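You operate a simulated robot arm through the tools that you are given. There is no shell and no other tool. Be economical: measure what you need, move in short steps, check, and stop when the job is done.

Carry out the task below with a simulated robot arm. There is one attempt and no reset: what you move stays moved.

Task
Clamp the white top injector from the long yellow rack and turn the bar dial to 1200.
Fine: it goes into the steel holder; the letter dial goes to its letter and colour.

The check looks at the end state, three seconds after you hand in, the way a careful person would. Anything else that was tipped, shoved, dropped, spilled or broken makes it a failure.

Robot
A 6-joint arm with a two-finger parallel gripper, fixed in place. Base frame: the origin is at the foot of the arm, x ahead of it, y to its left, z up. Lengths are in m, angles in degrees, forces in N, time in s.
With the tool pointing down near the work surface it reaches from about 0.24 to 0.66 m from the base axis. Its first joint turns from -66.0 to 66.0 degrees. Payload 2.9 kg.
The TCP is the grasp point between the finger pads, 0.03 m short of the fingertips. In the tool frame z runs along the fingers and y along their closing line. Largest opening 0.11 m; finger width 0.02, thickness 0.01; the body of the gripper, 0.048 by 0.112 m, starts 0.055 m behind the TCP.
Orientation is that of the tool frame in the base frame, as [roll, pitch, yaw] about the fixed x, y, z axes, in that order (R = Rz(yaw) Ry(pitch) Rx(roll)). With the fingers straight down and closing along the base's y, the tool's x points along the base's -x, its y along +y and its z along -z.

Tools
- The arm moves only by the tool servo_tool. Its argument "targets" is text: rows parted by semicolons, each of 7 numbers parted by spaces: the shift along the tool's x, y, z in m, then the turn, a rotation vector about the tool's x, y, z in degrees, then the closure, from 0 (fully open) to 1 (shut). In form: tx ty tz ax ay az hand; .... A call has 1 to 12 rows; each row is the pose to reach, as a shift and turn from the pose commanded when the call began, along the tool's axes at that moment. A row lasts 0.2 s, in which the tool goes at most 0.05 m and 8.6 degrees; a call with a longer step from one row to the next is refused whole, and so is a gripper value outside its range. A pose out of reach is approached as far as the arm can. The call stops where the force on the tool passes 40 N (or 10 N more than at its start, if that is more) or the arm is blocked; 0.2 s more then pass. Each finger travels about 0.108 m/s and halts on what it meets, pressing with about 35 N; the grip force reading is that of the motor and also rises with nothing between the fingers. The clock runs only during rows and for 0.2 s after the last one: add rows that repeat a pose to give the fingers time. It gives the time, the measured TCP pose, the force on the tool (base axes), the opening and the grip force at its end, in the units of the frame above (readings bear some noise), with the torque about the TCP (base axes, N m) and any sound that the robot's microphone picked up.
- Cameras (640 x 400 px; columns grow to the right, rows downward): "scene" is fixed at [0.0826, 0.437, 1.3834]; the picture's right is [-0.72, -0.69, 0.00], its down [-0.40, 0.41, -0.82] and it looks along [0.57, -0.59, -0.57] (base axes); focal length 214 px, centre (320, 200). "wrist" rides on the gripper at [0.072, 0.017, -0.103] in the tool frame; the picture's right is [-0.23, 0.97, 0.00], its down [-0.76, -0.18, -0.62] and it looks along [-0.61, -0.14, 0.78] (tool axes); focal length 222 px, centre (320, 200). There is no depth. A picture from a camera that has moved, and an enlarged one, comes with that camera's place and axes in the base frame and with its lens.
- capture(camera): a new picture of that camera. No time passes.
- enlarge(camera, box): a new picture of the part [left, top, right, bottom] of that camera's present view, enlarged. No time passes.
- job_done(): hands the job in; it is judged then, once.

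Go step by step. Nothing tells you positions but the pictures and the camera data: compare them with the known pose of the tool, close in by small moves and look again before you grip or let go. The budget is 120 turns and 68 pictures, counting those below and the enlarged ones. Unless the task says otherwise, let go and move clear before handing in, and close with one line.

The tools are called after "Emit:" by a JSON object that holds its "fn" and its "kwargs". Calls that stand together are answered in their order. servo_tool: Moves the arm, as the interface text tells. Its arguments: {"type":"object","properties":{"targets":{"type":"string"}},"required":["targets"]} The other tools are called the same way: capture (camera) takes a picture; enlarge (camera, box) takes an enlarged picture of a part of a camera's view; job_done () hands the job in.

At the start:

```text
time: 0.0
position: [0.3859, 0.0369, 1.2801]
tool_rot: [179.9, 0.1, -180.0]
contact_force: [-0.1, 0.2, -0.1]
moment: [0.0, 0.01, -0.03]
finger_gap: 0.1098
grip_force: 0.2
```

scene: 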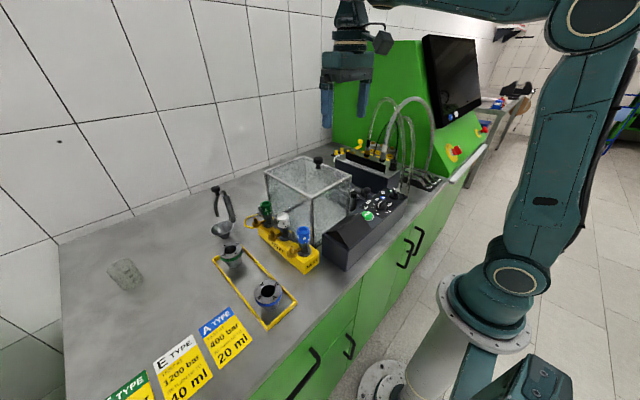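
wrist: 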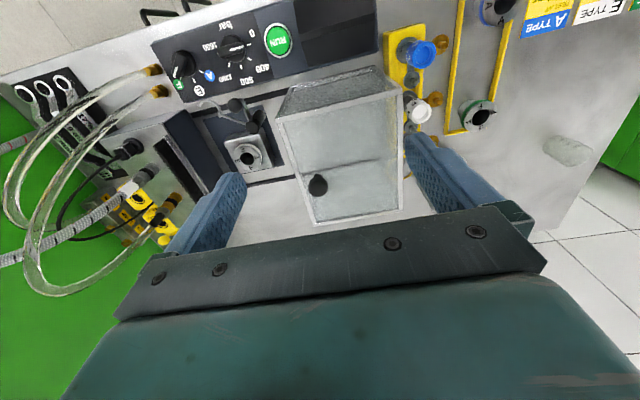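

I see a test bench with a yellow rack of three injectors (green, white, blue tops), a control panel with dials and a steel clamp holder under a glass hood. I'll look closer first.

Emit:
{"fn": "enlarge", "kwargs": {"camera": "scene", "box": [190, 140, 350, 240]}}

Emit:
{"fn": "enlarge", "kwargs": {"camera": "scene", "box": [320, 130, 480, 230]}}

Emit:
{"fn": "enlarge", "kwargs": {"camera": "wrist", "box": [140, 0, 340, 125]}}

Emit:
{"fn": "enlarge", "kwargs": {"camera": "scene", "box": [190, 220, 350, 320]}}

Emit:
{"fn": "enlarge", "kwargs": {"camera": "scene", "box": [80, 300, 280, 400]}}

```text
4.00 times, centred on (270, 190) of scene
camera zoom: at [0.0826, 0.437, 1.3834], right [-0.72, -0.69, 0.0], down [-0.4, 0.41, -0.82], along [0.57, -0.59, -0.57], focal length 858 px, centre (520, 240)
```

zoom: 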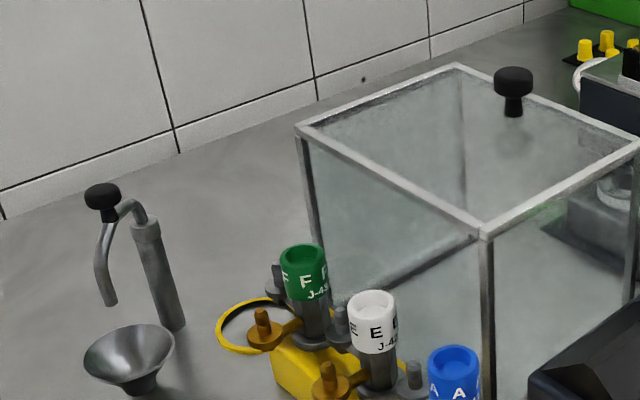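

```text
4.00 times, centred on (400, 180) of scene
camera zoom: at [0.0826, 0.437, 1.3834], right [-0.72, -0.69, 0.0], down [-0.4, 0.41, -0.82], along [0.57, -0.59, -0.57], focal length 858 px, centre (0, 280)
```

zoom: 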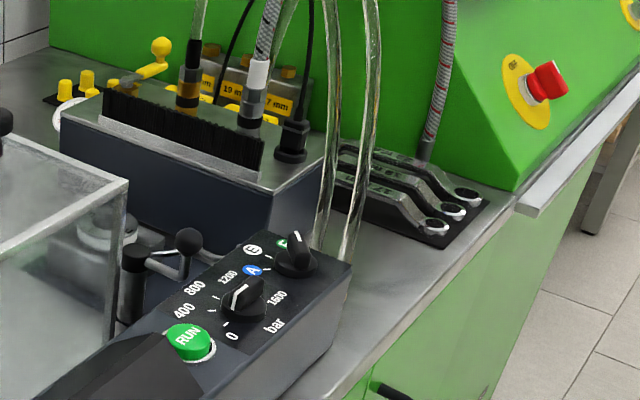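

```text
3.20 times, centred on (240, 62) of wrist
camera zoom: at [0.3128, 0.0547, 1.3842], right [0.23, 0.97, 0.0], down [0.76, -0.18, 0.62], along [0.61, -0.14, -0.78], focal length 711 px, centre (576, 640)
```

zoom: 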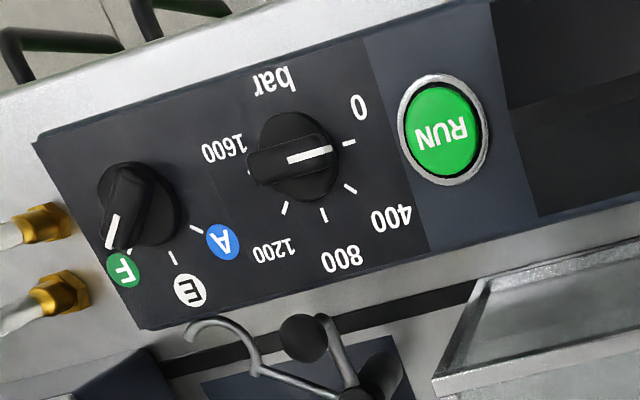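

```text
4.00 times, centred on (270, 270) of scene
camera zoom: at [0.0826, 0.437, 1.3834], right [-0.72, -0.69, 0.0], down [-0.4, 0.41, -0.82], along [0.57, -0.59, -0.57], focal length 858 px, centre (520, -80)
```

zoom: 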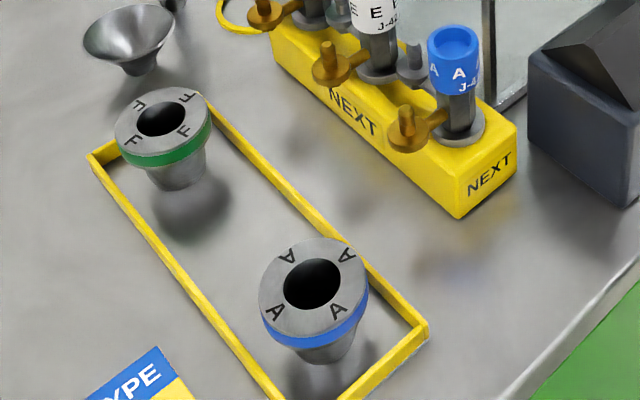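

```text
3.20 times, centred on (180, 350) of scene
camera zoom: at [0.0826, 0.437, 1.3834], right [-0.72, -0.69, 0.0], down [-0.4, 0.41, -0.82], along [0.57, -0.59, -0.57], focal length 686 px, centre (768, -280)
```

zoom: 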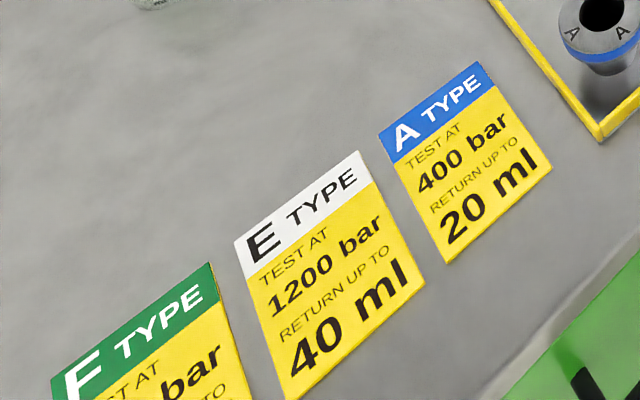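

White injector is E type, so letter dial goes to E and bar dial to 1200. Now I look at the holder and the rack more closely.

Emit:
{"fn": "enlarge", "kwargs": {"camera": "wrist", "box": [180, 80, 308, 180]}}

Emit:
{"fn": "enlarge", "kwargs": {"camera": "wrist", "box": [370, 10, 498, 160]}}

Emit:
{"fn": "enlarge", "kwargs": {"camera": "scene", "box": [240, 190, 320, 280]}}

Emit:
{"fn": "enlarge", "kwargs": {"camera": "scene", "box": [300, 150, 410, 220]}}

```text
4.00 times, centred on (244, 130) of wrist
camera zoom: at [0.3128, 0.0547, 1.3842], right [0.23, 0.97, 0.0], down [0.76, -0.18, 0.62], along [0.61, -0.14, -0.78], focal length 888 px, centre (624, 480)
```

zoom: 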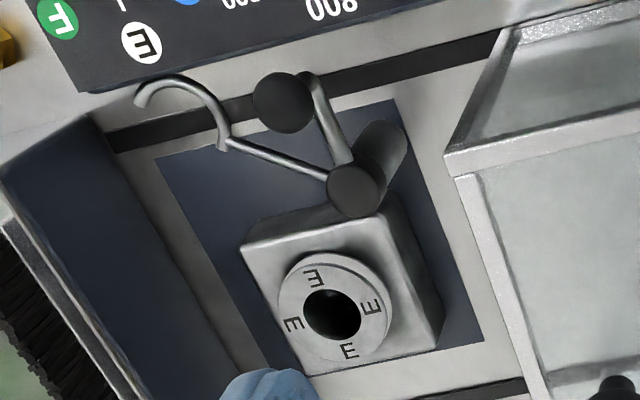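

```text
2.67 times, centred on (434, 85) of wrist
camera zoom: at [0.3128, 0.0547, 1.3842], right [0.23, 0.97, 0.0], down [0.76, -0.18, 0.62], along [0.61, -0.14, -0.78], focal length 592 px, centre (16, 507)
```

zoom: 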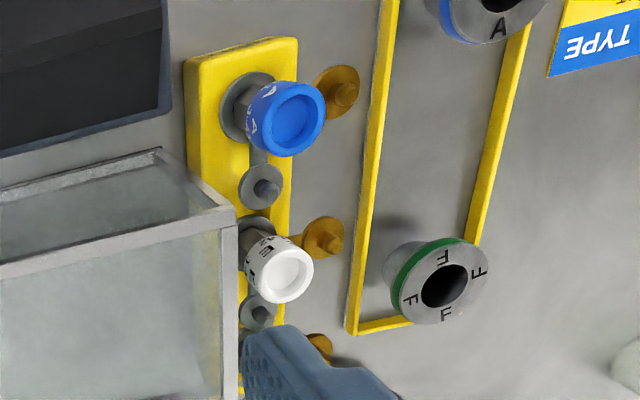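

```text
4.44 times, centred on (280, 235) of scene
camera zoom: at [0.0826, 0.437, 1.3834], right [-0.72, -0.69, 0.0], down [-0.4, 0.41, -0.82], along [0.57, -0.59, -0.57], focal length 953 px, centre (498, 44)
```

zoom: 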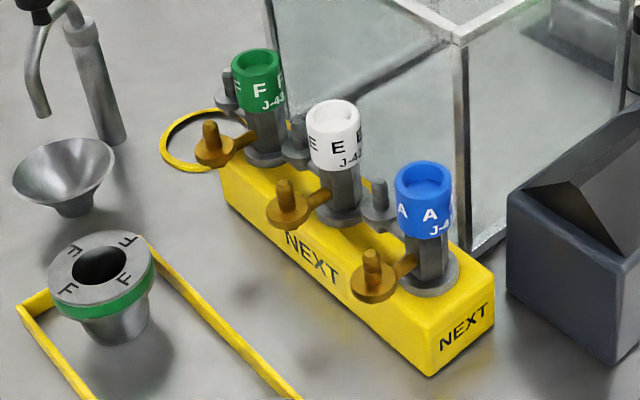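

```text
5.71 times, centred on (355, 185) of scene
camera zoom: at [0.0826, 0.437, 1.3834], right [-0.72, -0.69, 0.0], down [-0.4, 0.41, -0.82], along [0.57, -0.59, -0.57], focal length 1226 px, centre (120, 286)
```

zoom: 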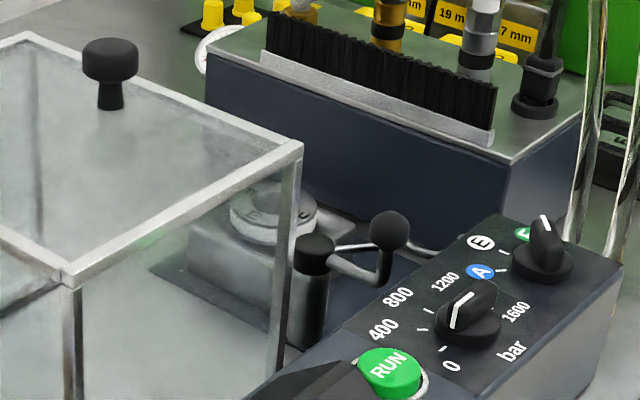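

Triangulating both pictures puts the white cap top near (0.461, 0.187, 1.023), the holder near (0.52, -0.17, 0.92), the bar dial near (0.31, -0.07, 1.01) and the box corner at about z=1.078. I'll move above the rack and turn the gripper so that it closes along the rack line, with the camera on the +y side.

Emit:
{"fn": "servo_tool", "kwargs": {"targets": "-0.007 0.014 0.009 0 0 8.2 0; -0.014 0.027 0.018 0 0 16.4 0; -0.02 0.041 0.027 0 0 24.6 0; -0.027 0.055 0.036 0 0 32.8 0; -0.034 0.068 0.045 0 0 41 0; -0.041 0.082 0.055 0 0 49.1 0; -0.048 0.095 0.064 0 0 57.3 0; -0.055 0.109 0.073 0 0 65.5 0; -0.061 0.123 0.082 0 0 73.7 0; -0.068 0.136 0.091 0 0 81.9 0; -0.075 0.15 0.1 0 0 90 0"}}

Emit:
{"fn": "capture", "kwargs": {"camera": "wrist"}}

Emit:
{"fn": "capture", "kwargs": {"camera": "scene"}}

```text
time: 2.4
position: [0.4596, 0.1871, 1.1814]
tool_rot: [179.9, 0.0, 89.9]
contact_force: [0.2, 0.3, 0.3]
moment: [-0.01, 0.01, -0.01]
finger_gap: 0.1102
grip_force: 0.0
```

```text
56 pictures are left
camera wrist: at [0.4763, 0.2604, 1.2842], right [0.97, -0.23, 0.0], down [-0.18, -0.76, 0.62], along [-0.14, -0.61, -0.78], focal length 222 px, centre (320, 200)
```

wrist: 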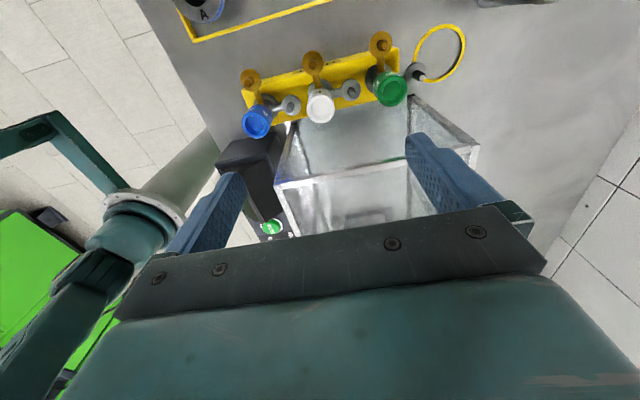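

```text
55 pictures are left
```

scene: 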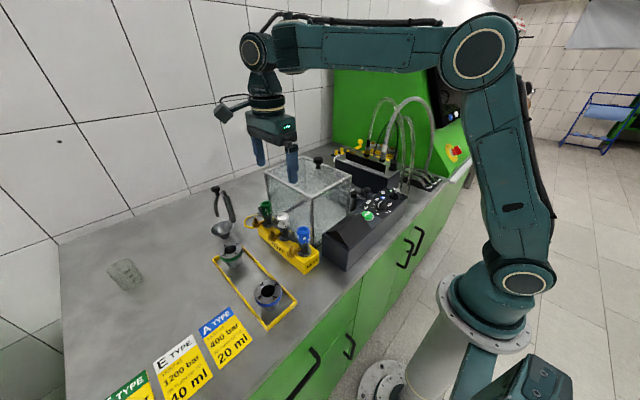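

Emit:
{"fn": "enlarge", "kwargs": {"camera": "wrist", "box": [230, 20, 430, 145]}}

```text
3.20 times, centred on (330, 82) of wrist
camera zoom: at [0.4763, 0.2604, 1.2842], right [0.97, -0.23, 0.0], down [-0.18, -0.76, 0.62], along [-0.14, -0.61, -0.78], focal length 711 px, centre (288, 576)
```

zoom: 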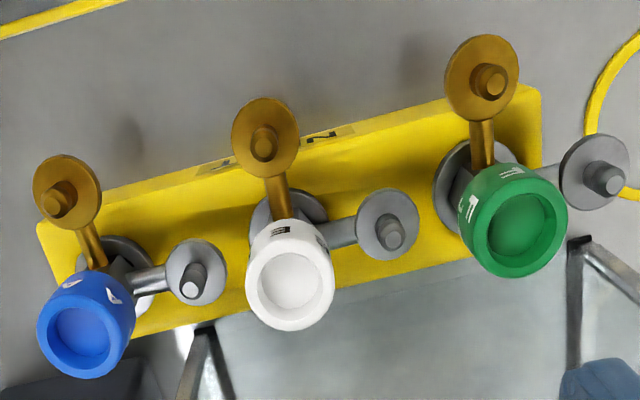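

The white cap's top is at about (0.460, 0.185, 1.023), roughly 31 mm across. Its brown arm points +y and its grey arm +x, with stud tops at about 0.995. I'll narrow the fingers and come down to just above it.

Emit:
{"fn": "servo_tool", "kwargs": {"targets": "0 0 0.03 0 0 0 0.2; 0 0 0.06 0 0 0 0.42; -0.001 0.0005 0.085 0 0 0 0.42; -0.0015 0.0005 0.1 0 0 0 0.42; -0.0015 0.0005 0.1 0 0 0 0.42"}}

Emit:
{"fn": "capture", "kwargs": {"camera": "wrist"}}

Emit:
{"fn": "enlarge", "kwargs": {"camera": "scene", "box": [230, 120, 350, 280]}}

```text
time: 3.6
position: [0.4627, 0.1875, 1.0808]
tool_rot: [-179.9, 0.0, 89.8]
contact_force: [-0.1, -0.1, -0.6]
moment: [0.0, 0.04, 0.02]
finger_gap: 0.0637
grip_force: 0.1
```

```text
53 pictures are left
camera wrist: at [0.4785, 0.2602, 1.1848], right [0.97, -0.23, 0.0], down [-0.18, -0.76, 0.62], along [-0.14, -0.61, -0.78], focal length 222 px, centre (320, 200)
```

wrist: 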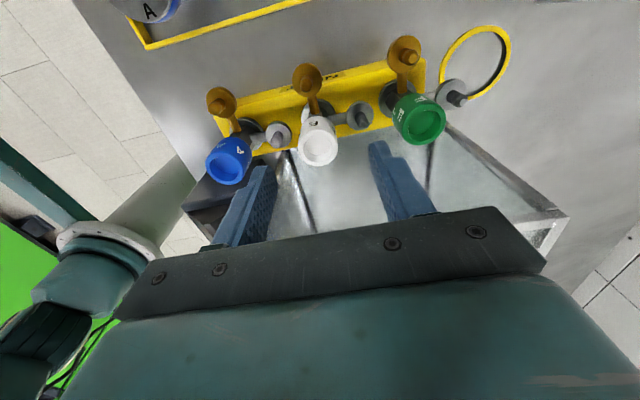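

```text
2.50 times, centred on (290, 200) of scene
camera zoom: at [0.0826, 0.437, 1.3834], right [-0.72, -0.69, 0.0], down [-0.4, 0.41, -0.82], along [0.57, -0.59, -0.57], focal length 536 px, centre (395, 200)
```

zoom: 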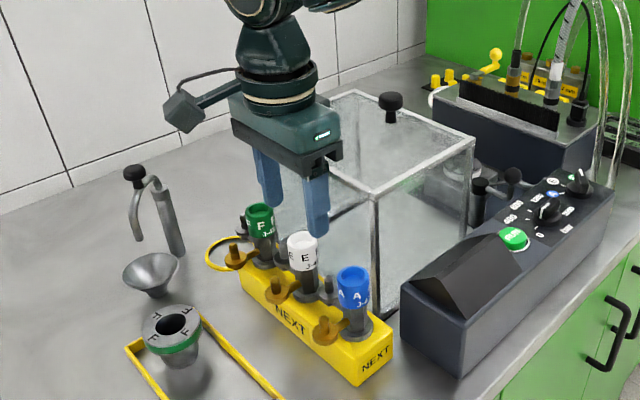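

The cap sits between the fingers, slightly toward -y of the tool. I'll come down with the fingers narrowing so they pass inside the grey stud, then look.

Emit:
{"fn": "servo_tool", "kwargs": {"targets": "-0.002 0 0.02 0 0 0 0.42; -0.002 0 0.04 0 0 0 0.46; -0.002 0 0.044 0 0 0 0.56; -0.002 0 0.044 0 0 0 0.58; -0.002 0 0.05 0 0 0 0.6"}}

Emit:
{"fn": "capture", "kwargs": {"camera": "wrist"}}

Emit:
{"fn": "enlarge", "kwargs": {"camera": "scene", "box": [240, 190, 320, 280]}}

```text
time: 4.8
position: [0.4623, 0.1845, 1.0294]
tool_rot: [180.0, -0.1, 90.1]
contact_force: [-0.6, -0.3, -1.0]
moment: [-0.03, -0.02, 0.01]
finger_gap: 0.0439
grip_force: 0.0
```

```text
51 pictures are left
camera wrist: at [0.4785, 0.2573, 1.1336], right [0.97, -0.23, 0.0], down [-0.18, -0.76, 0.62], along [-0.14, -0.61, -0.78], focal length 222 px, centre (320, 200)
```

wrist: 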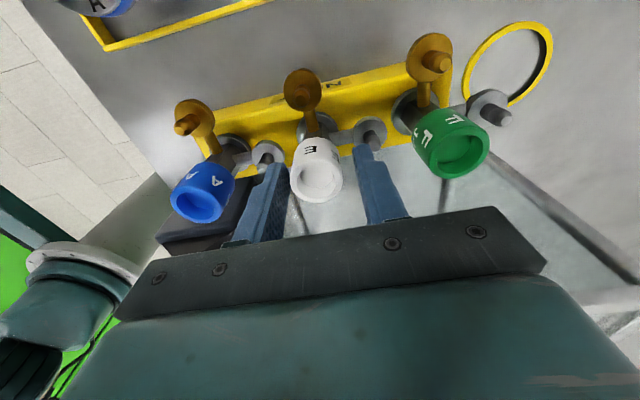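

```text
4.44 times, centred on (280, 235) of scene
camera zoom: at [0.0826, 0.437, 1.3834], right [-0.72, -0.69, 0.0], down [-0.4, 0.41, -0.82], along [0.57, -0.59, -0.57], focal length 953 px, centre (498, 44)
```

zoom: 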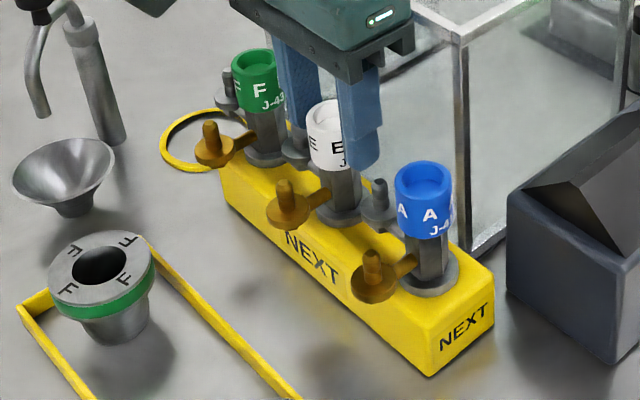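

The cap is centred between the fingers. I'll lower 4 mm and close.

Emit:
{"fn": "servo_tool", "kwargs": {"targets": "0 0 0.004 0 0 0 0.62; 0 0 0.004 0 0 0 0.75; 0 0 0.004 0 0 0 0.85; 0 0 0.004 0 0 0 0.9; 0 0 0.004 0 0 0 0.9"}}

```text
time: 6.0
position: [0.4616, 0.1845, 1.0251]
tool_rot: [179.9, 0.0, 90.1]
contact_force: [-2.2, -0.7, 3.8]
moment: [0.02, 0.02, 0.01]
finger_gap: 0.0317
grip_force: 35.0
```

The cap is gripped at 31.7 mm. I'll lift it straight up slowly.

Emit:
{"fn": "servo_tool", "kwargs": {"targets": "0 0 -0.01 0 0 0 0.9; 0 0 -0.025 0 0 0 0.9; 0 0 -0.045 0 0 0 0.9; 0 0 -0.07 0 0 0 0.9; 0 0 -0.095 0 0 0 0.9; 0 0 -0.12 0 0 0 0.9"}}

Emit:
{"fn": "enlarge", "kwargs": {"camera": "scene", "box": [220, 120, 340, 280]}}

```text
time: 7.4
position: [0.4627, 0.1815, 1.1459]
tool_rot: [-180.0, 0.1, 90.0]
contact_force: [0.3, 0.0, 0.3]
moment: [0.0, 0.0, 0.01]
finger_gap: 0.011
grip_force: 0.1
```

```text
2.50 times, centred on (280, 200) of scene
camera zoom: at [0.0826, 0.4369, 1.3834], right [-0.72, -0.69, 0.0], down [-0.4, 0.41, -0.82], along [0.57, -0.59, -0.57], focal length 536 px, centre (420, 200)
```

zoom: 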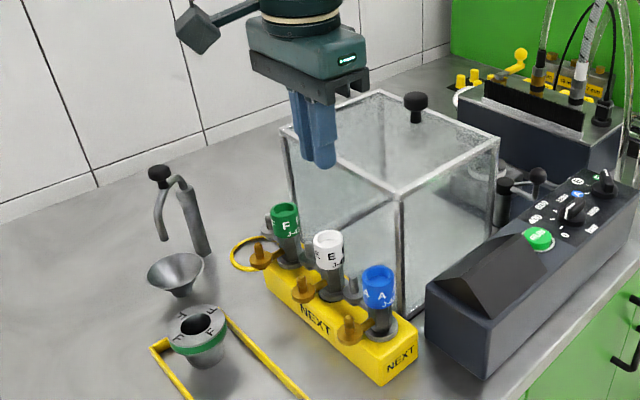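

The fingers slipped off the cap. The injector is still standing in its slot. I'll look closer to see how much lower I can grip.

Emit:
{"fn": "enlarge", "kwargs": {"camera": "scene", "box": [260, 200, 320, 260]}}

Emit:
{"fn": "enlarge", "kwargs": {"camera": "wrist", "box": [260, 50, 380, 150]}}

```text
6.67 times, centred on (290, 230) of scene
camera zoom: at [0.0826, 0.4369, 1.3834], right [-0.72, -0.69, 0.0], down [-0.4, 0.41, -0.82], along [0.57, -0.59, -0.57], focal length 1430 px, centre (520, 0)
```

zoom: 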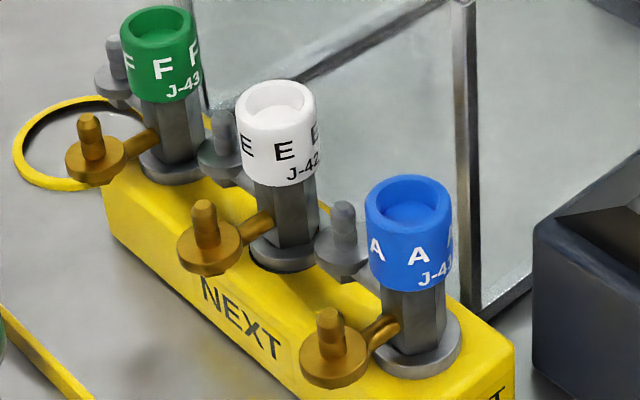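

```text
4.00 times, centred on (320, 100) of wrist
camera zoom: at [0.4787, 0.2537, 1.2495], right [0.97, -0.23, 0.0], down [-0.18, -0.76, 0.62], along [-0.14, -0.61, -0.78], focal length 888 px, centre (320, 600)
```

zoom: 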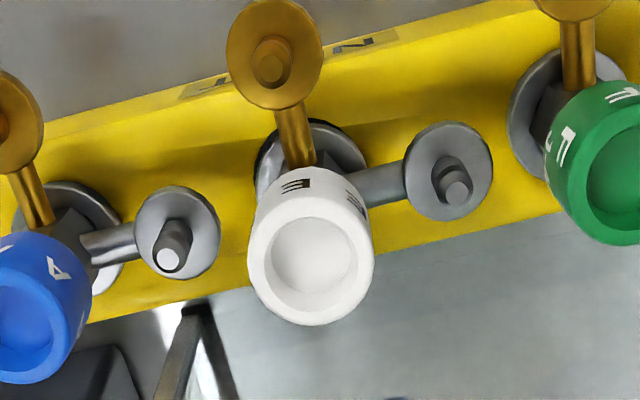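

The injector is undisturbed. Its cap runs about 0.99–1.023, the stud discs are near 0.972, and the grey stud's inner edge is about 35 mm from the axis. I'll go lower (TCP about 1.008) with a narrow opening so the full cap is between the pads.

Emit:
{"fn": "servo_tool", "kwargs": {"targets": "0.0005 0 0 0 0 0 0.61; 0.001 0 0.03 0 0 0 0.61; 0.001 0 0.06 0 0 0 0.61; 0.0015 0 0.09 0 0 0 0.61; 0.0015 0 0.11 0 0 0 0.61; 0.0015 0 0.12 0 0 0 0.61; 0.0015 0 0.13 0 0 0 0.61; 0.0015 0 0.137 0 0 0 0.61; 0.0015 0 0.137 0 0 0 0.61"}}

Emit:
{"fn": "capture", "kwargs": {"camera": "wrist"}}

Emit:
{"fn": "enlarge", "kwargs": {"camera": "scene", "box": [240, 180, 320, 260]}}

```text
time: 9.4
position: [0.46, 0.1856, 1.0098]
tool_rot: [-180.0, 0.0, 90.0]
contact_force: [0.1, 0.6, 0.4]
moment: [-0.04, -0.01, -0.01]
finger_gap: 0.043
grip_force: 0.1
```

```text
46 pictures are left
camera wrist: at [0.4763, 0.2587, 1.1139], right [0.97, -0.23, 0.0], down [-0.18, -0.76, 0.62], along [-0.14, -0.61, -0.78], focal length 222 px, centre (320, 200)
```

wrist: 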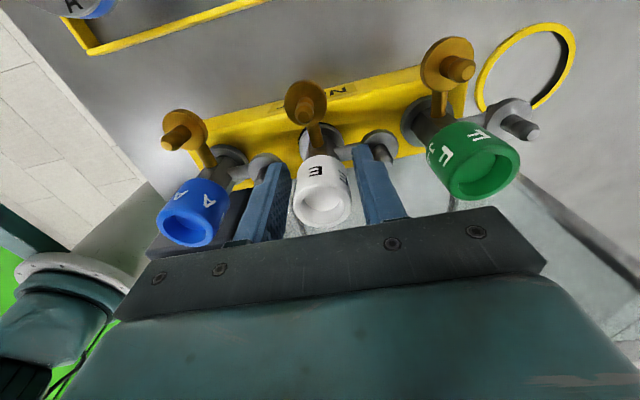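

```text
5.00 times, centred on (280, 220) of scene
camera zoom: at [0.0826, 0.437, 1.3834], right [-0.72, -0.69, 0.0], down [-0.4, 0.41, -0.82], along [0.57, -0.59, -0.57], focal length 1072 px, centre (520, 100)
```

zoom: 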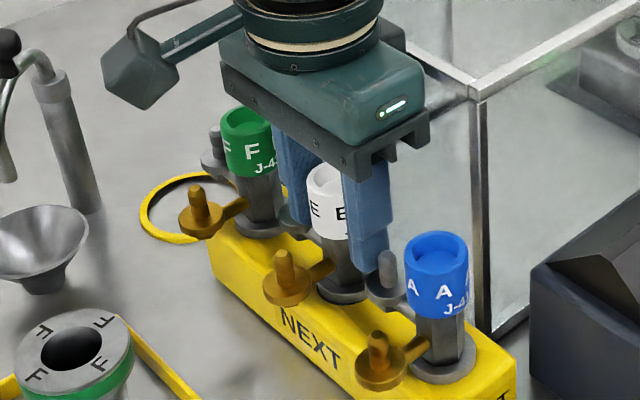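

The fingers now straddle the whole cap, clear of both arms. I'll close firmly and lift slowly.

Emit:
{"fn": "servo_tool", "kwargs": {"targets": "0 0 0 0 0 0 0.75; 0 0 0 0 0 0 1; 0 0 0 0 0 0 1; 0 0 0 0 0 0 1; 0 0 -0.003 0 0 0 1; 0 0 -0.006 0 0 0 1; 0 0 -0.01 0 0 0 1; 0 0 -0.015 0 0 0 1; 0 0 -0.02 0 0 0 1"}}

```text
time: 11.4
position: [0.4618, 0.185, 1.0291]
tool_rot: [180.0, 0.0, 90.0]
contact_force: [0.1, 0.5, -2.3]
moment: [0.02, 0.01, 0.0]
finger_gap: 0.0317
grip_force: 35.5
```

The grip is holding and the tool now carries about 2.3 N. I'll keep lifting slowly.

Emit:
{"fn": "servo_tool", "kwargs": {"targets": "0 0 -0.008 0 0 0 1; 0 0 -0.016 0 0 0 1; 0 0 -0.026 0 0 0 1; 0 0 -0.038 0 0 0 1; 0 0 -0.052 0 0 0 1; 0 0 -0.068 0 0 0 1; 0 0 -0.084 0 0 0 1; 0 0 -0.1 0 0 0 1; 0 0 -0.116 0 0 0 1; 0 0 -0.132 0 0 0 1; 0 0 -0.145 0 0 0 1; 0 0 -0.15 0 0 0 1"}}

Emit:
{"fn": "enlarge", "kwargs": {"camera": "scene", "box": [220, 100, 340, 260]}}

Emit:
{"fn": "capture", "kwargs": {"camera": "wrist"}}

```text
time: 14.0
position: [0.4615, 0.1862, 1.1793]
tool_rot: [-179.9, 0.1, 90.0]
contact_force: [1.0, 1.0, -2.7]
moment: [-0.01, 0.03, -0.02]
finger_gap: 0.0314
grip_force: 34.8
```

```text
2.50 times, centred on (280, 180) of scene
camera zoom: at [0.0826, 0.437, 1.3834], right [-0.72, -0.69, 0.0], down [-0.4, 0.41, -0.82], along [0.57, -0.59, -0.57], focal length 536 px, centre (420, 250)
```

zoom: 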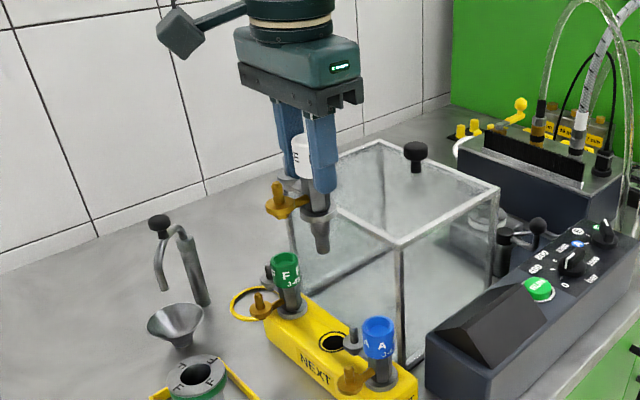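

```text
43 pictures are left
camera wrist: at [0.4775, 0.2586, 1.2836], right [0.97, -0.23, 0.0], down [-0.18, -0.76, 0.62], along [-0.14, -0.61, -0.78], focal length 222 px, centre (320, 200)
```

wrist: 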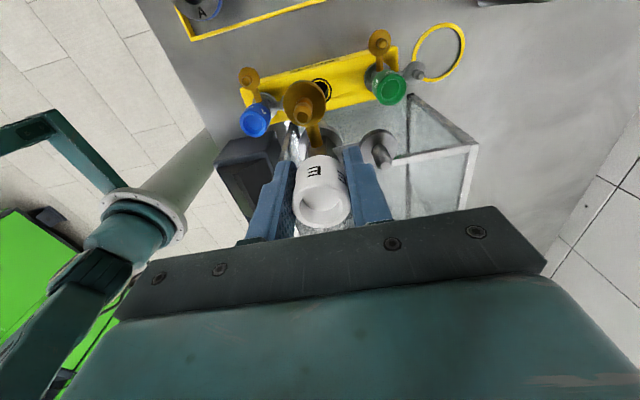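

The injector is out with its nozzle hanging below the flange. I'll raise it further and carry it over the box towards the holder, stopping short and offset to view the holder.

Emit:
{"fn": "servo_tool", "kwargs": {"targets": "0 0 -0.025 0 0 0 1; 0 0 -0.05 0 0 0 1; 0 0 -0.065 0 0 0 1; -0.03 0 -0.07 0 0 0 1; -0.065 0 -0.07 0 0 0 1; -0.1 0 -0.07 0 0 0 1; -0.135 0 -0.07 0 0 0 1; -0.17 0 -0.07 0 0 0 1; -0.205 0 -0.07 0 0 0 1; -0.235 0 -0.07 0 0 0 1; -0.26 0 -0.07 0 0 0 1; -0.27 0 -0.07 0 0 0 1"}}

Emit:
{"fn": "capture", "kwargs": {"camera": "wrist"}}

Emit:
{"fn": "capture", "kwargs": {"camera": "scene"}}

```text
time: 16.6
position: [0.4612, -0.086, 1.2493]
tool_rot: [-180.0, 0.0, 90.0]
contact_force: [0.0, 0.0, -3.5]
moment: [0.0, 0.0, 0.03]
finger_gap: 0.0315
grip_force: 34.9
```

```text
42 pictures are left
camera wrist: at [0.4771, -0.0136, 1.3528], right [0.97, -0.23, 0.0], down [-0.18, -0.76, 0.62], along [-0.14, -0.61, -0.78], focal length 222 px, centre (320, 200)
```

wrist: 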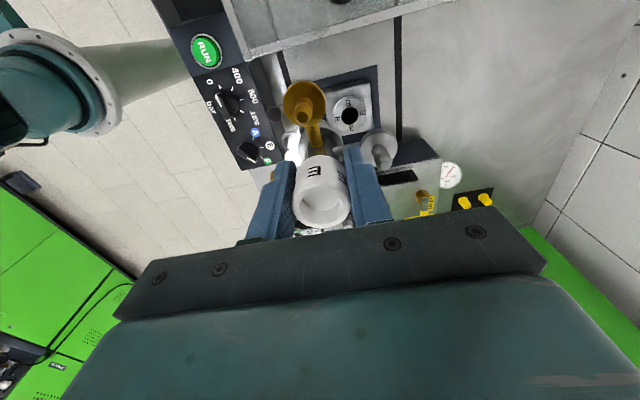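

```text
41 pictures are left
```

scene: 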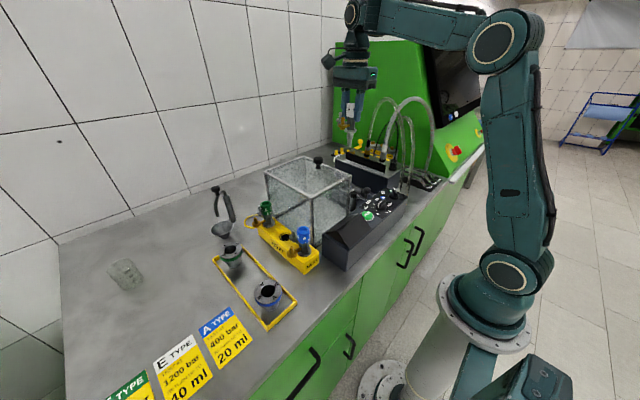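

Emit:
{"fn": "enlarge", "kwargs": {"camera": "wrist", "box": [260, 60, 420, 160]}}

Emit:
{"fn": "enlarge", "kwargs": {"camera": "wrist", "box": [190, 30, 290, 180]}}

```text
4.00 times, centred on (340, 110) of wrist
camera zoom: at [0.4771, -0.0136, 1.3528], right [0.97, -0.23, 0.0], down [-0.18, -0.76, 0.62], along [-0.14, -0.61, -0.78], focal length 888 px, centre (240, 560)
```

zoom: 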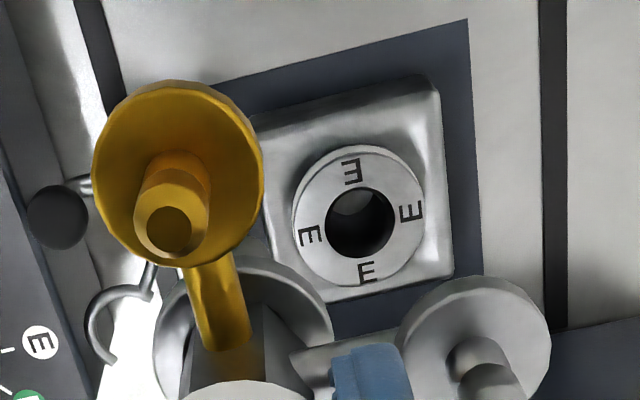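

```text
2.67 times, centred on (240, 105) of wrist
camera zoom: at [0.4771, -0.0136, 1.3528], right [0.97, -0.23, 0.0], down [-0.18, -0.76, 0.62], along [-0.14, -0.61, -0.78], focal length 592 px, centre (533, 453)
```

zoom: 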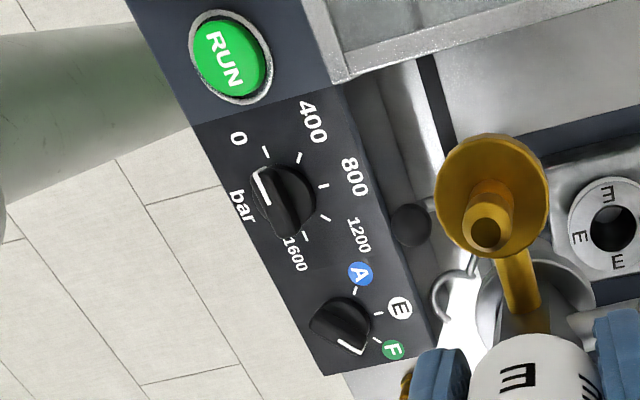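

Triangulating the two wrist views puts the holder hole at about (0.500, -0.149) with its top at z≈0.960. The clamp post is near (0.43, -0.097), its ball at (0.385, -0.105, 1.006) and its hook end at z≈0.966. Next I'll bring the injector above the hole, staying high, and look.

Emit:
{"fn": "servo_tool", "kwargs": {"targets": "-0.02 0.012 0 0 0 0 1; -0.04 0.025 0 0 0 0 1; -0.063 0.039 0 0 0 0 1; -0.063 0.039 0.025 0 0 0 1; -0.063 0.039 0.05 0 0 0 1; -0.063 0.039 0.075 0 0 0 1; -0.063 0.039 0.1 0 0 0 1; -0.063 0.039 0.125 0 0 0 1; -0.063 0.039 0.14 0 0 0 1; -0.063 0.039 0.14 0 0 0 1"}}

Emit:
{"fn": "enlarge", "kwargs": {"camera": "wrist", "box": [220, 40, 420, 200]}}

Emit:
{"fn": "enlarge", "kwargs": {"camera": "scene", "box": [310, 100, 430, 200]}}

```text
time: 18.8
position: [0.5017, -0.148, 1.1085]
tool_rot: [180.0, 0.0, 90.0]
contact_force: [0.1, 0.8, -3.2]
moment: [0.0, 0.01, -0.01]
finger_gap: 0.0318
grip_force: 34.7
```

```text
2.50 times, centred on (320, 120) of wrist
camera zoom: at [0.5174, -0.0749, 1.2126], right [0.97, -0.23, 0.0], down [-0.18, -0.76, 0.62], along [-0.14, -0.61, -0.78], focal length 555 px, centre (320, 400)
```

zoom: 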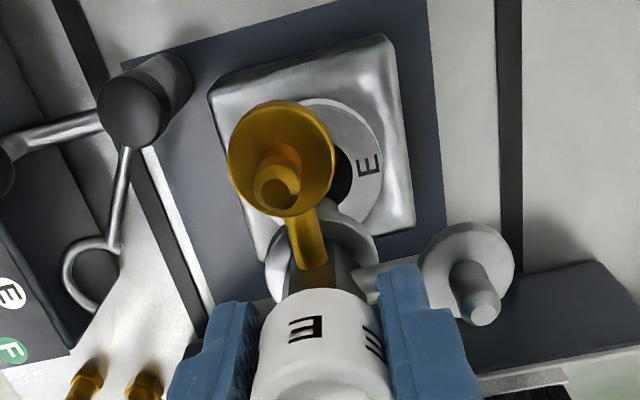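

```text
4.00 times, centred on (370, 150) of scene
camera zoom: at [0.0826, 0.4369, 1.3834], right [-0.72, -0.69, 0.0], down [-0.4, 0.41, -0.82], along [0.57, -0.59, -0.57], focal length 858 px, centre (120, 400)
```

zoom: 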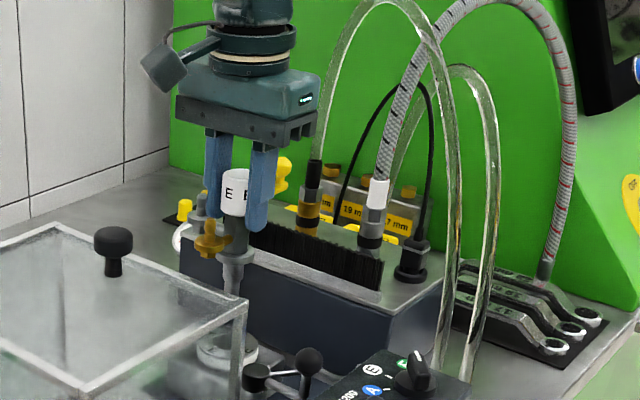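

The estimates agree: the hole is at (0.501, -0.1478), right under the injector. I'll lower it toward seating (expected TCP about 1.026).

Emit:
{"fn": "servo_tool", "kwargs": {"targets": "0 0 0.015 0 0 0 1; 0 0 0.03 0 0 0 1; 0 0 0.042 0 0 0 1; 0 0 0.052 0 0 0 1; 0 0 0.06 0 0 0 1; 0 0 0.066 0 0 0 1; 0 0 0.072 0 0 0 1"}}

Emit:
{"fn": "enlarge", "kwargs": {"camera": "scene", "box": [320, 120, 420, 220]}}

Emit:
{"fn": "enlarge", "kwargs": {"camera": "wrist", "box": [200, 40, 440, 240]}}

```text
time: 20.4
position: [0.4992, -0.1482, 1.0367]
tool_rot: [-180.0, -0.1, 90.1]
contact_force: [0.6, -0.5, -2.6]
moment: [-0.03, 0.04, 0.02]
finger_gap: 0.0318
grip_force: 35.5
```

```text
4.00 times, centred on (370, 170) of scene
camera zoom: at [0.0826, 0.4369, 1.3834], right [-0.72, -0.69, 0.0], down [-0.4, 0.41, -0.82], along [0.57, -0.59, -0.57], focal length 858 px, centre (120, 320)
```

zoom: 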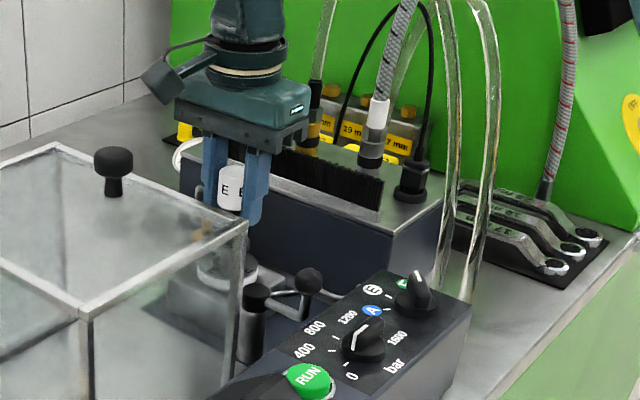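

```text
2.00 times, centred on (320, 140) of wrist
camera zoom: at [0.5153, -0.075, 1.1411], right [0.97, -0.23, 0.0], down [-0.18, -0.76, 0.62], along [-0.14, -0.61, -0.78], focal length 444 px, centre (320, 320)
```

zoom: 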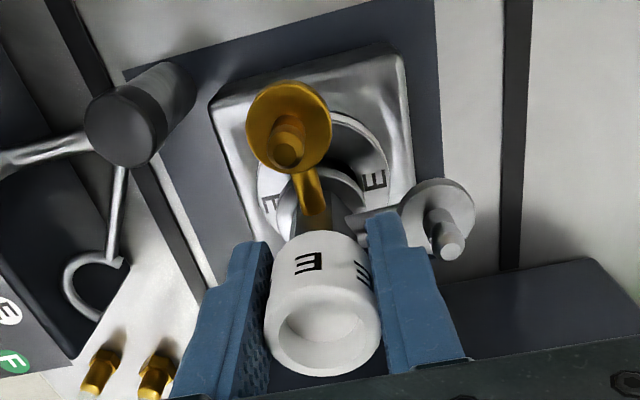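

The nozzle is inside the hole with no side force. I'll lower in small steps until it meets the seat.

Emit:
{"fn": "servo_tool", "kwargs": {"targets": "0 0 0.002 0 0 0 1; 0 0 0.004 0 0 0 1; 0 0 0.006 0 0 0 1; 0 0 0.008 0 0 0 1"}}

```text
time: 21.4
position: [0.5012, -0.1474, 1.0303]
tool_rot: [-179.9, 0.0, 90.0]
contact_force: [0.1, -0.1, -2.3]
moment: [0.0, 0.01, 0.03]
finger_gap: 0.0318
grip_force: 35.7
```

Emit:
{"fn": "servo_tool", "kwargs": {"targets": "0 0 0.0015 0 0 0 1; 0 0 0.003 0 0 0 1; 0 0 0.0045 0 0 0 1; 0 0 0.006 0 0 0 1"}}

```text
time: 22.4
position: [0.5012, -0.1485, 1.0247]
tool_rot: [180.0, 0.0, 90.0]
contact_force: [-0.2, 0.4, -1.8]
moment: [0.0, 0.05, -0.02]
finger_gap: 0.0318
grip_force: 34.6
```

Emit:
{"fn": "servo_tool", "kwargs": {"targets": "0 0 0.0015 0 0 0 1; 0 0 0.003 0 0 0 1; 0 0 0.0045 0 0 0 1; 0 0 0.006 0 0 0 1"}}

Emit:
{"fn": "enlarge", "kwargs": {"camera": "wrist", "box": [220, 40, 420, 240]}}

```text
time: 23.4
position: [0.5005, -0.1481, 1.0194]
tool_rot: [179.9, -0.1, 89.9]
contact_force: [-0.8, 1.2, 2.3]
moment: [0.07, 0.16, -0.04]
finger_gap: 0.0315
grip_force: 34.9
```

```text
2.00 times, centred on (320, 140) of wrist
camera zoom: at [0.5167, -0.0753, 1.123], right [0.97, -0.23, 0.0], down [-0.18, -0.76, 0.62], along [-0.14, -0.61, -0.78], focal length 444 px, centre (320, 320)
```

zoom: 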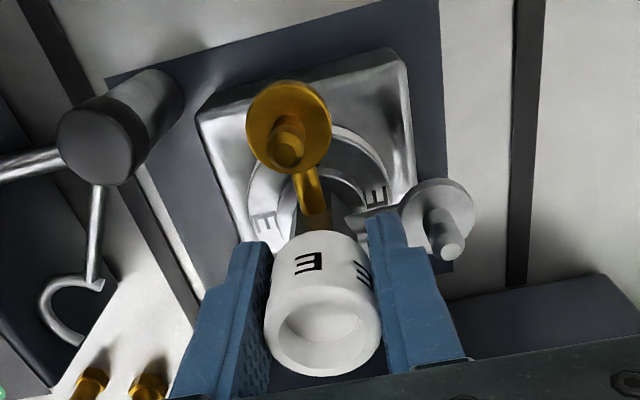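

Contact appears at TCP ≈1.019, so the flange is on the seat. I'll press 1 mm more, open narrowly and look.

Emit:
{"fn": "servo_tool", "kwargs": {"targets": "0 0 0.001 0 0 0 1; 0 0 0.001 0 0 0 0.67; 0 0 0.001 0 0 0 0.62; 0 0 0.001 0 0 0 0.61; 0 0 0.001 0 0 0 0.61"}}

Emit:
{"fn": "enlarge", "kwargs": {"camera": "wrist", "box": [220, 40, 420, 240]}}

```text
time: 24.6
position: [0.5011, -0.1473, 1.0172]
tool_rot: [179.9, 0.0, 90.0]
contact_force: [-0.8, -0.5, 1.4]
moment: [0.01, 0.02, -0.02]
finger_gap: 0.0427
grip_force: 0.0
```

```text
2.00 times, centred on (320, 140) of wrist
camera zoom: at [0.5175, -0.075, 1.1215], right [0.97, -0.23, 0.0], down [-0.18, -0.76, 0.62], along [-0.14, -0.61, -0.78], focal length 444 px, centre (320, 320)
```

zoom: 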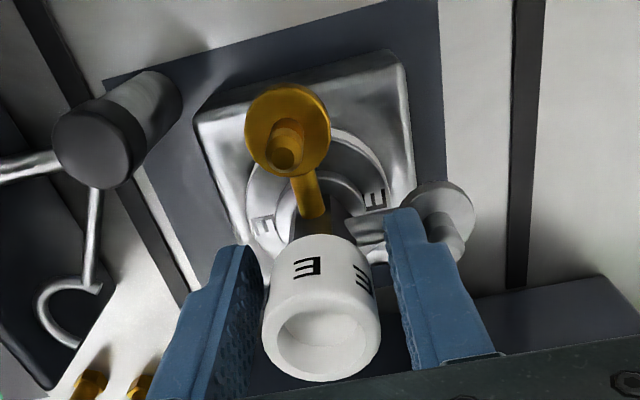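

It's released and standing seated. I'll rise straight up and then check.

Emit:
{"fn": "servo_tool", "kwargs": {"targets": "0 0 -0.015 0 0 0 0.61; 0 0 -0.04 0 0 0 0.61; 0 0 -0.07 0 0 0 0.61; 0 0 -0.1 0 0 0 0.61; 0 0 -0.13 0 0 0 0.61; 0.02 -0.03 -0.13 0 0 0 0.61; 0.04 -0.06 -0.13 0 0 0 0.61; 0.055 -0.085 -0.13 0 0 0 0.61; 0.065 -0.1 -0.13 0 0 0 0.61"}}

Emit:
{"fn": "capture", "kwargs": {"camera": "wrist"}}

Emit:
{"fn": "enlarge", "kwargs": {"camera": "wrist", "box": [280, 40, 480, 190]}}

```text
time: 26.6
position: [0.4024, -0.0805, 1.1446]
tool_rot: [179.9, 0.0, 90.0]
contact_force: [0.6, 0.5, 0.7]
moment: [0.03, -0.03, 0.0]
finger_gap: 0.043
grip_force: 0.0
```

```text
32 pictures are left
camera wrist: at [0.4191, -0.0086, 1.2491], right [0.97, -0.23, 0.0], down [-0.18, -0.76, 0.62], along [-0.14, -0.61, -0.78], focal length 222 px, centre (320, 200)
```

wrist: 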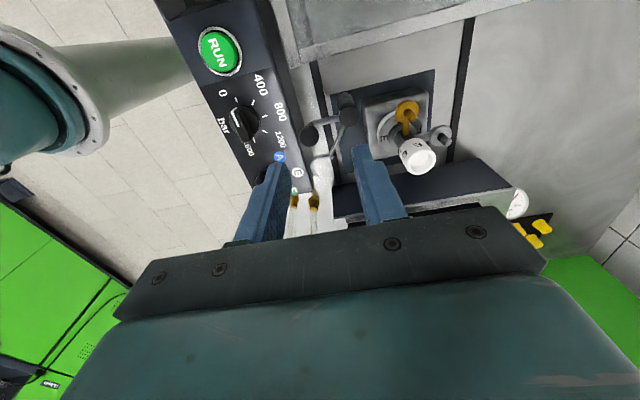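

```text
2.67 times, centred on (380, 115) of wrist
camera zoom: at [0.4191, -0.0086, 1.2491], right [0.97, -0.23, 0.0], down [-0.18, -0.76, 0.62], along [-0.14, -0.61, -0.78], focal length 592 px, centre (160, 427)
```

zoom: 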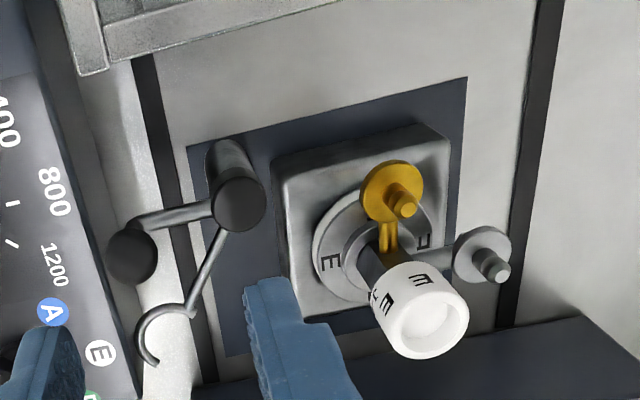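

The injector stands upright in the E holder. The clamp post is at (0.433, -0.100) and its ball at (0.385, -0.1045, 1.005). The hook centre needs a swing of about 89° counter-clockwise to reach the injector. I'll turn the gripper above the ball so the fingers straddle it along y.

Emit:
{"fn": "servo_tool", "kwargs": {"targets": "-0.002 -0.002 0 0 0 8.2 0.61; -0.004 -0.003 0 0 0 16.4 0.61; -0.007 -0.005 0 0 0 24.6 0.61; -0.009 -0.006 0 0 0 32.8 0.61; -0.011 -0.008 0 0 0 41 0.61; -0.013 -0.0095 0 0 0 49.2 0.61; -0.015 -0.011 0 0 0 57.4 0.61; -0.017 -0.013 0 0 0 65.5 0.61; -0.02 -0.014 0 0 0 73.7 0.61; -0.022 -0.016 0 0 0 81.9 0.61; -0.024 -0.0175 0.03 0 0 90 0.61; -0.024 -0.0175 0.06 0 0 90 0.61"}}

Emit:
{"fn": "capture", "kwargs": {"camera": "wrist"}}

```text
time: 29.2
position: [0.3827, -0.1049, 1.0883]
tool_rot: [180.0, 0.0, -0.2]
contact_force: [0.5, -0.2, 0.9]
moment: [0.01, 0.0, -0.02]
finger_gap: 0.043
grip_force: 0.0
```

```text
30 pictures are left
camera wrist: at [0.4536, -0.1219, 1.1915], right [-0.23, -0.97, 0.0], down [-0.76, 0.18, 0.62], along [-0.61, 0.14, -0.78], focal length 222 px, centre (320, 200)
```

wrist: 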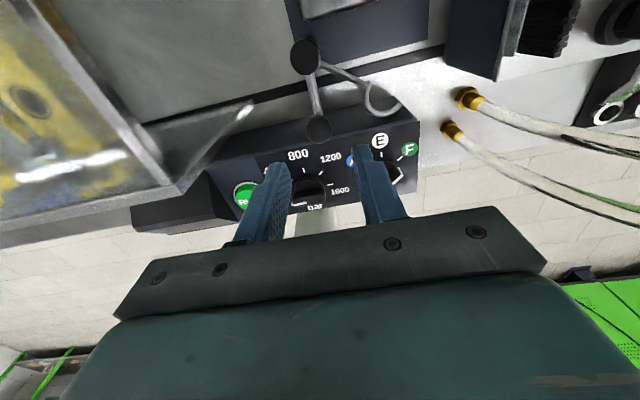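

The ball appears at (0.386, -0.104), right between the fingers. I'll go down to straddle it at z≈1.010.

Emit:
{"fn": "servo_tool", "kwargs": {"targets": "0.003 -0.0005 0.02 0 0 0 0.61; 0.003 -0.0005 0.04 0 0 0 0.61; 0.003 -0.0005 0.06 0 0 0 0.61; 0.003 -0.0005 0.07 0 0 0 0.61; 0.003 -0.0005 0.078 0 0 0 0.61; 0.003 -0.0005 0.078 0 0 0 0.64"}}

Emit:
{"fn": "capture", "kwargs": {"camera": "wrist"}}

Emit:
{"fn": "enlarge", "kwargs": {"camera": "scene", "box": [310, 130, 430, 230]}}

```text
time: 30.6
position: [0.3877, -0.1055, 1.0086]
tool_rot: [180.0, -0.1, 0.1]
contact_force: [0.7, 1.1, 0.2]
moment: [-0.02, 0.02, 0.02]
finger_gap: 0.0397
grip_force: 0.0
```

```text
29 pictures are left
camera wrist: at [0.4584, -0.1217, 1.1131], right [-0.23, -0.97, 0.0], down [-0.76, 0.18, 0.62], along [-0.61, 0.14, -0.78], focal length 222 px, centre (320, 200)
```

wrist: 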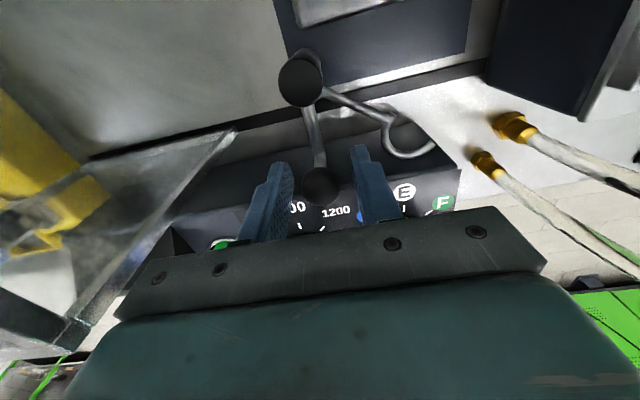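

```text
4.00 times, centred on (370, 180) of scene
camera zoom: at [0.0826, 0.437, 1.3834], right [-0.72, -0.69, 0.0], down [-0.4, 0.41, -0.82], along [0.57, -0.59, -0.57], focal length 858 px, centre (120, 280)
```

zoom: 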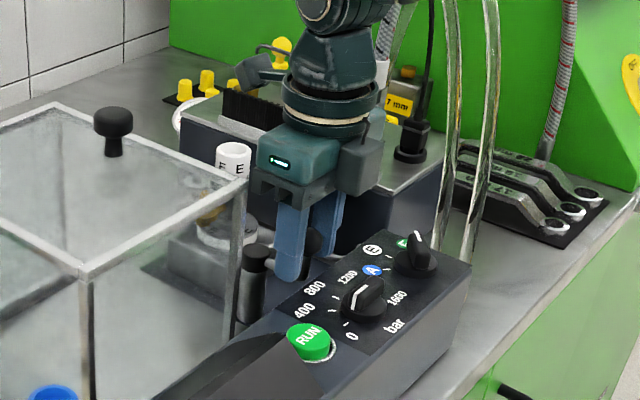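

The ball is between the fingers. I'll narrow them into a loose cage and swing along the arc about the post, 40° first.

Emit:
{"fn": "servo_tool", "kwargs": {"targets": "0 0 0 0 0 0 0.74; 0 0 0 0 0 0 0.74; 0.0011 0.0066 0 0 0 -8 0.74; 0.0031 0.013 0 0 0 -16 0.74; 0.006 0.019 0 0 0 -24 0.74; 0.0097 0.0246 0 0 0 -32 0.74; 0.0141 0.0297 0 0 0 -40 0.74"}}

Emit:
{"fn": "capture", "kwargs": {"camera": "wrist"}}

```text
time: 32.2
position: [0.4013, -0.137, 1.0081]
tool_rot: [179.9, -0.1, 40.2]
contact_force: [0.3, -0.5, -1.2]
moment: [-0.01, 0.02, -0.04]
finger_gap: 0.0286
grip_force: 0.2
```

```text
27 pictures are left
camera wrist: at [0.4665, -0.1023, 1.1119], right [0.45, -0.89, 0.0], down [-0.7, -0.35, 0.62], along [-0.55, -0.28, -0.78], focal length 222 px, centre (320, 200)
```

wrist: 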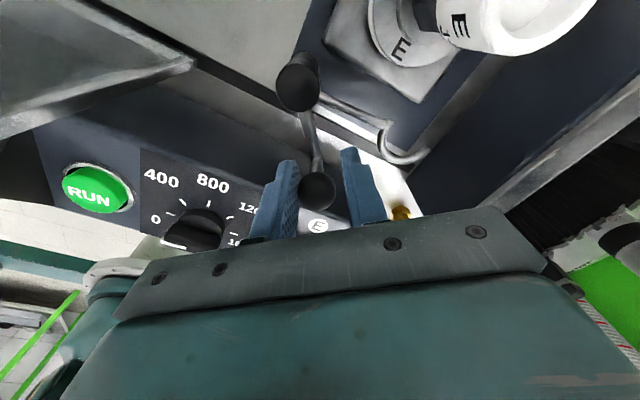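

The lever follows freely. I'll continue the same arc with another 48°.

Emit:
{"fn": "servo_tool", "kwargs": {"targets": "0.0011 0.0066 0 0 0 -8 0.74; 0.0031 0.013 0 0 0 -16 0.74; 0.006 0.019 0 0 0 -24 0.74; 0.0097 0.0246 0 0 0 -32 0.74; 0.0141 0.0297 0 0 0 -40 0.74; 0.0171 0.0326 0 0 0 -45 0.74; 0.0198 0.0344 0 0 0 -49 0.74"}}

Emit:
{"fn": "capture", "kwargs": {"camera": "wrist"}}

Emit:
{"fn": "enlarge", "kwargs": {"camera": "wrist", "box": [260, 20, 460, 210]}}

```text
time: 33.8
position: [0.4379, -0.149, 1.0096]
tool_rot: [-180.0, 0.0, 89.1]
contact_force: [0.3, -0.6, 0.0]
moment: [0.0, -0.02, 0.01]
finger_gap: 0.0284
grip_force: 0.1
```

```text
26 pictures are left
camera wrist: at [0.4551, -0.0768, 1.1129], right [0.97, -0.24, 0.0], down [-0.19, -0.76, 0.62], along [-0.15, -0.61, -0.78], focal length 222 px, centre (320, 200)
```

wrist: 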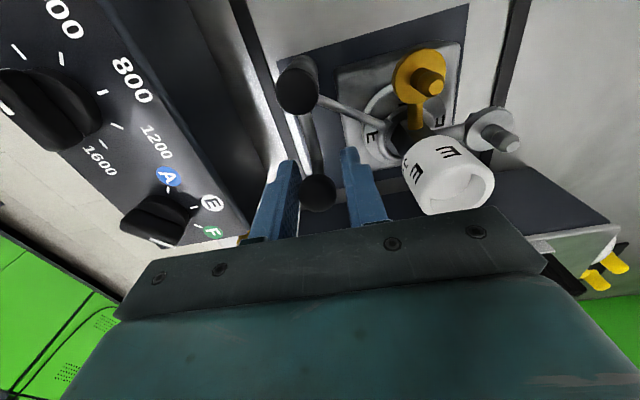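

```text
2.11 times, centred on (360, 115) of wrist
camera zoom: at [0.4551, -0.0768, 1.1129], right [0.97, -0.24, 0.0], down [-0.19, -0.76, 0.62], along [-0.15, -0.61, -0.78], focal length 468 px, centre (236, 379)
```

zoom: 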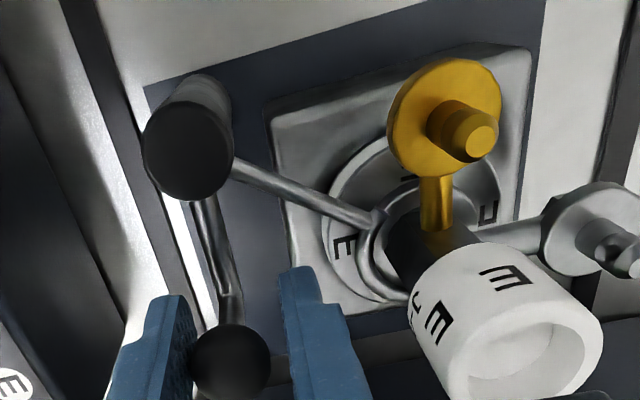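

The hook is wrapping around the injector body just above the flange. I'll push a few more degrees until it meets resistance.

Emit:
{"fn": "servo_tool", "kwargs": {"targets": "0.0002 0.0017 0 0 0 -2 0.74; 0.0004 0.0033 0 0 0 -4 0.74; 0.0007 0.005 0 0 0 -6 0.74; 0.0011 0.0066 0 0 0 -8 0.74"}}

Emit:
{"fn": "enlarge", "kwargs": {"camera": "wrist", "box": [260, 20, 460, 210]}}

```text
time: 34.8
position: [0.4415, -0.1482, 1.0079]
tool_rot: [-179.8, 0.0, 97.0]
contact_force: [-18.8, 5.2, 2.7]
moment: [0.05, 0.23, -0.25]
finger_gap: 0.0378
grip_force: 9.2
```

```text
2.11 times, centred on (360, 115) of wrist
camera zoom: at [0.4501, -0.0738, 1.1122], right [0.99, -0.11, 0.0], down [-0.08, -0.78, 0.62], along [-0.07, -0.62, -0.78], focal length 468 px, centre (236, 379)
```

zoom: 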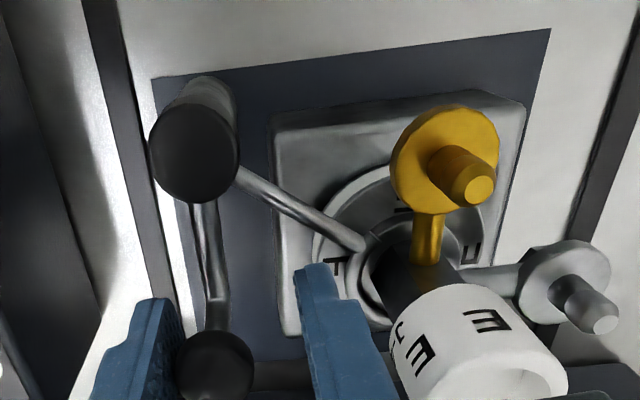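

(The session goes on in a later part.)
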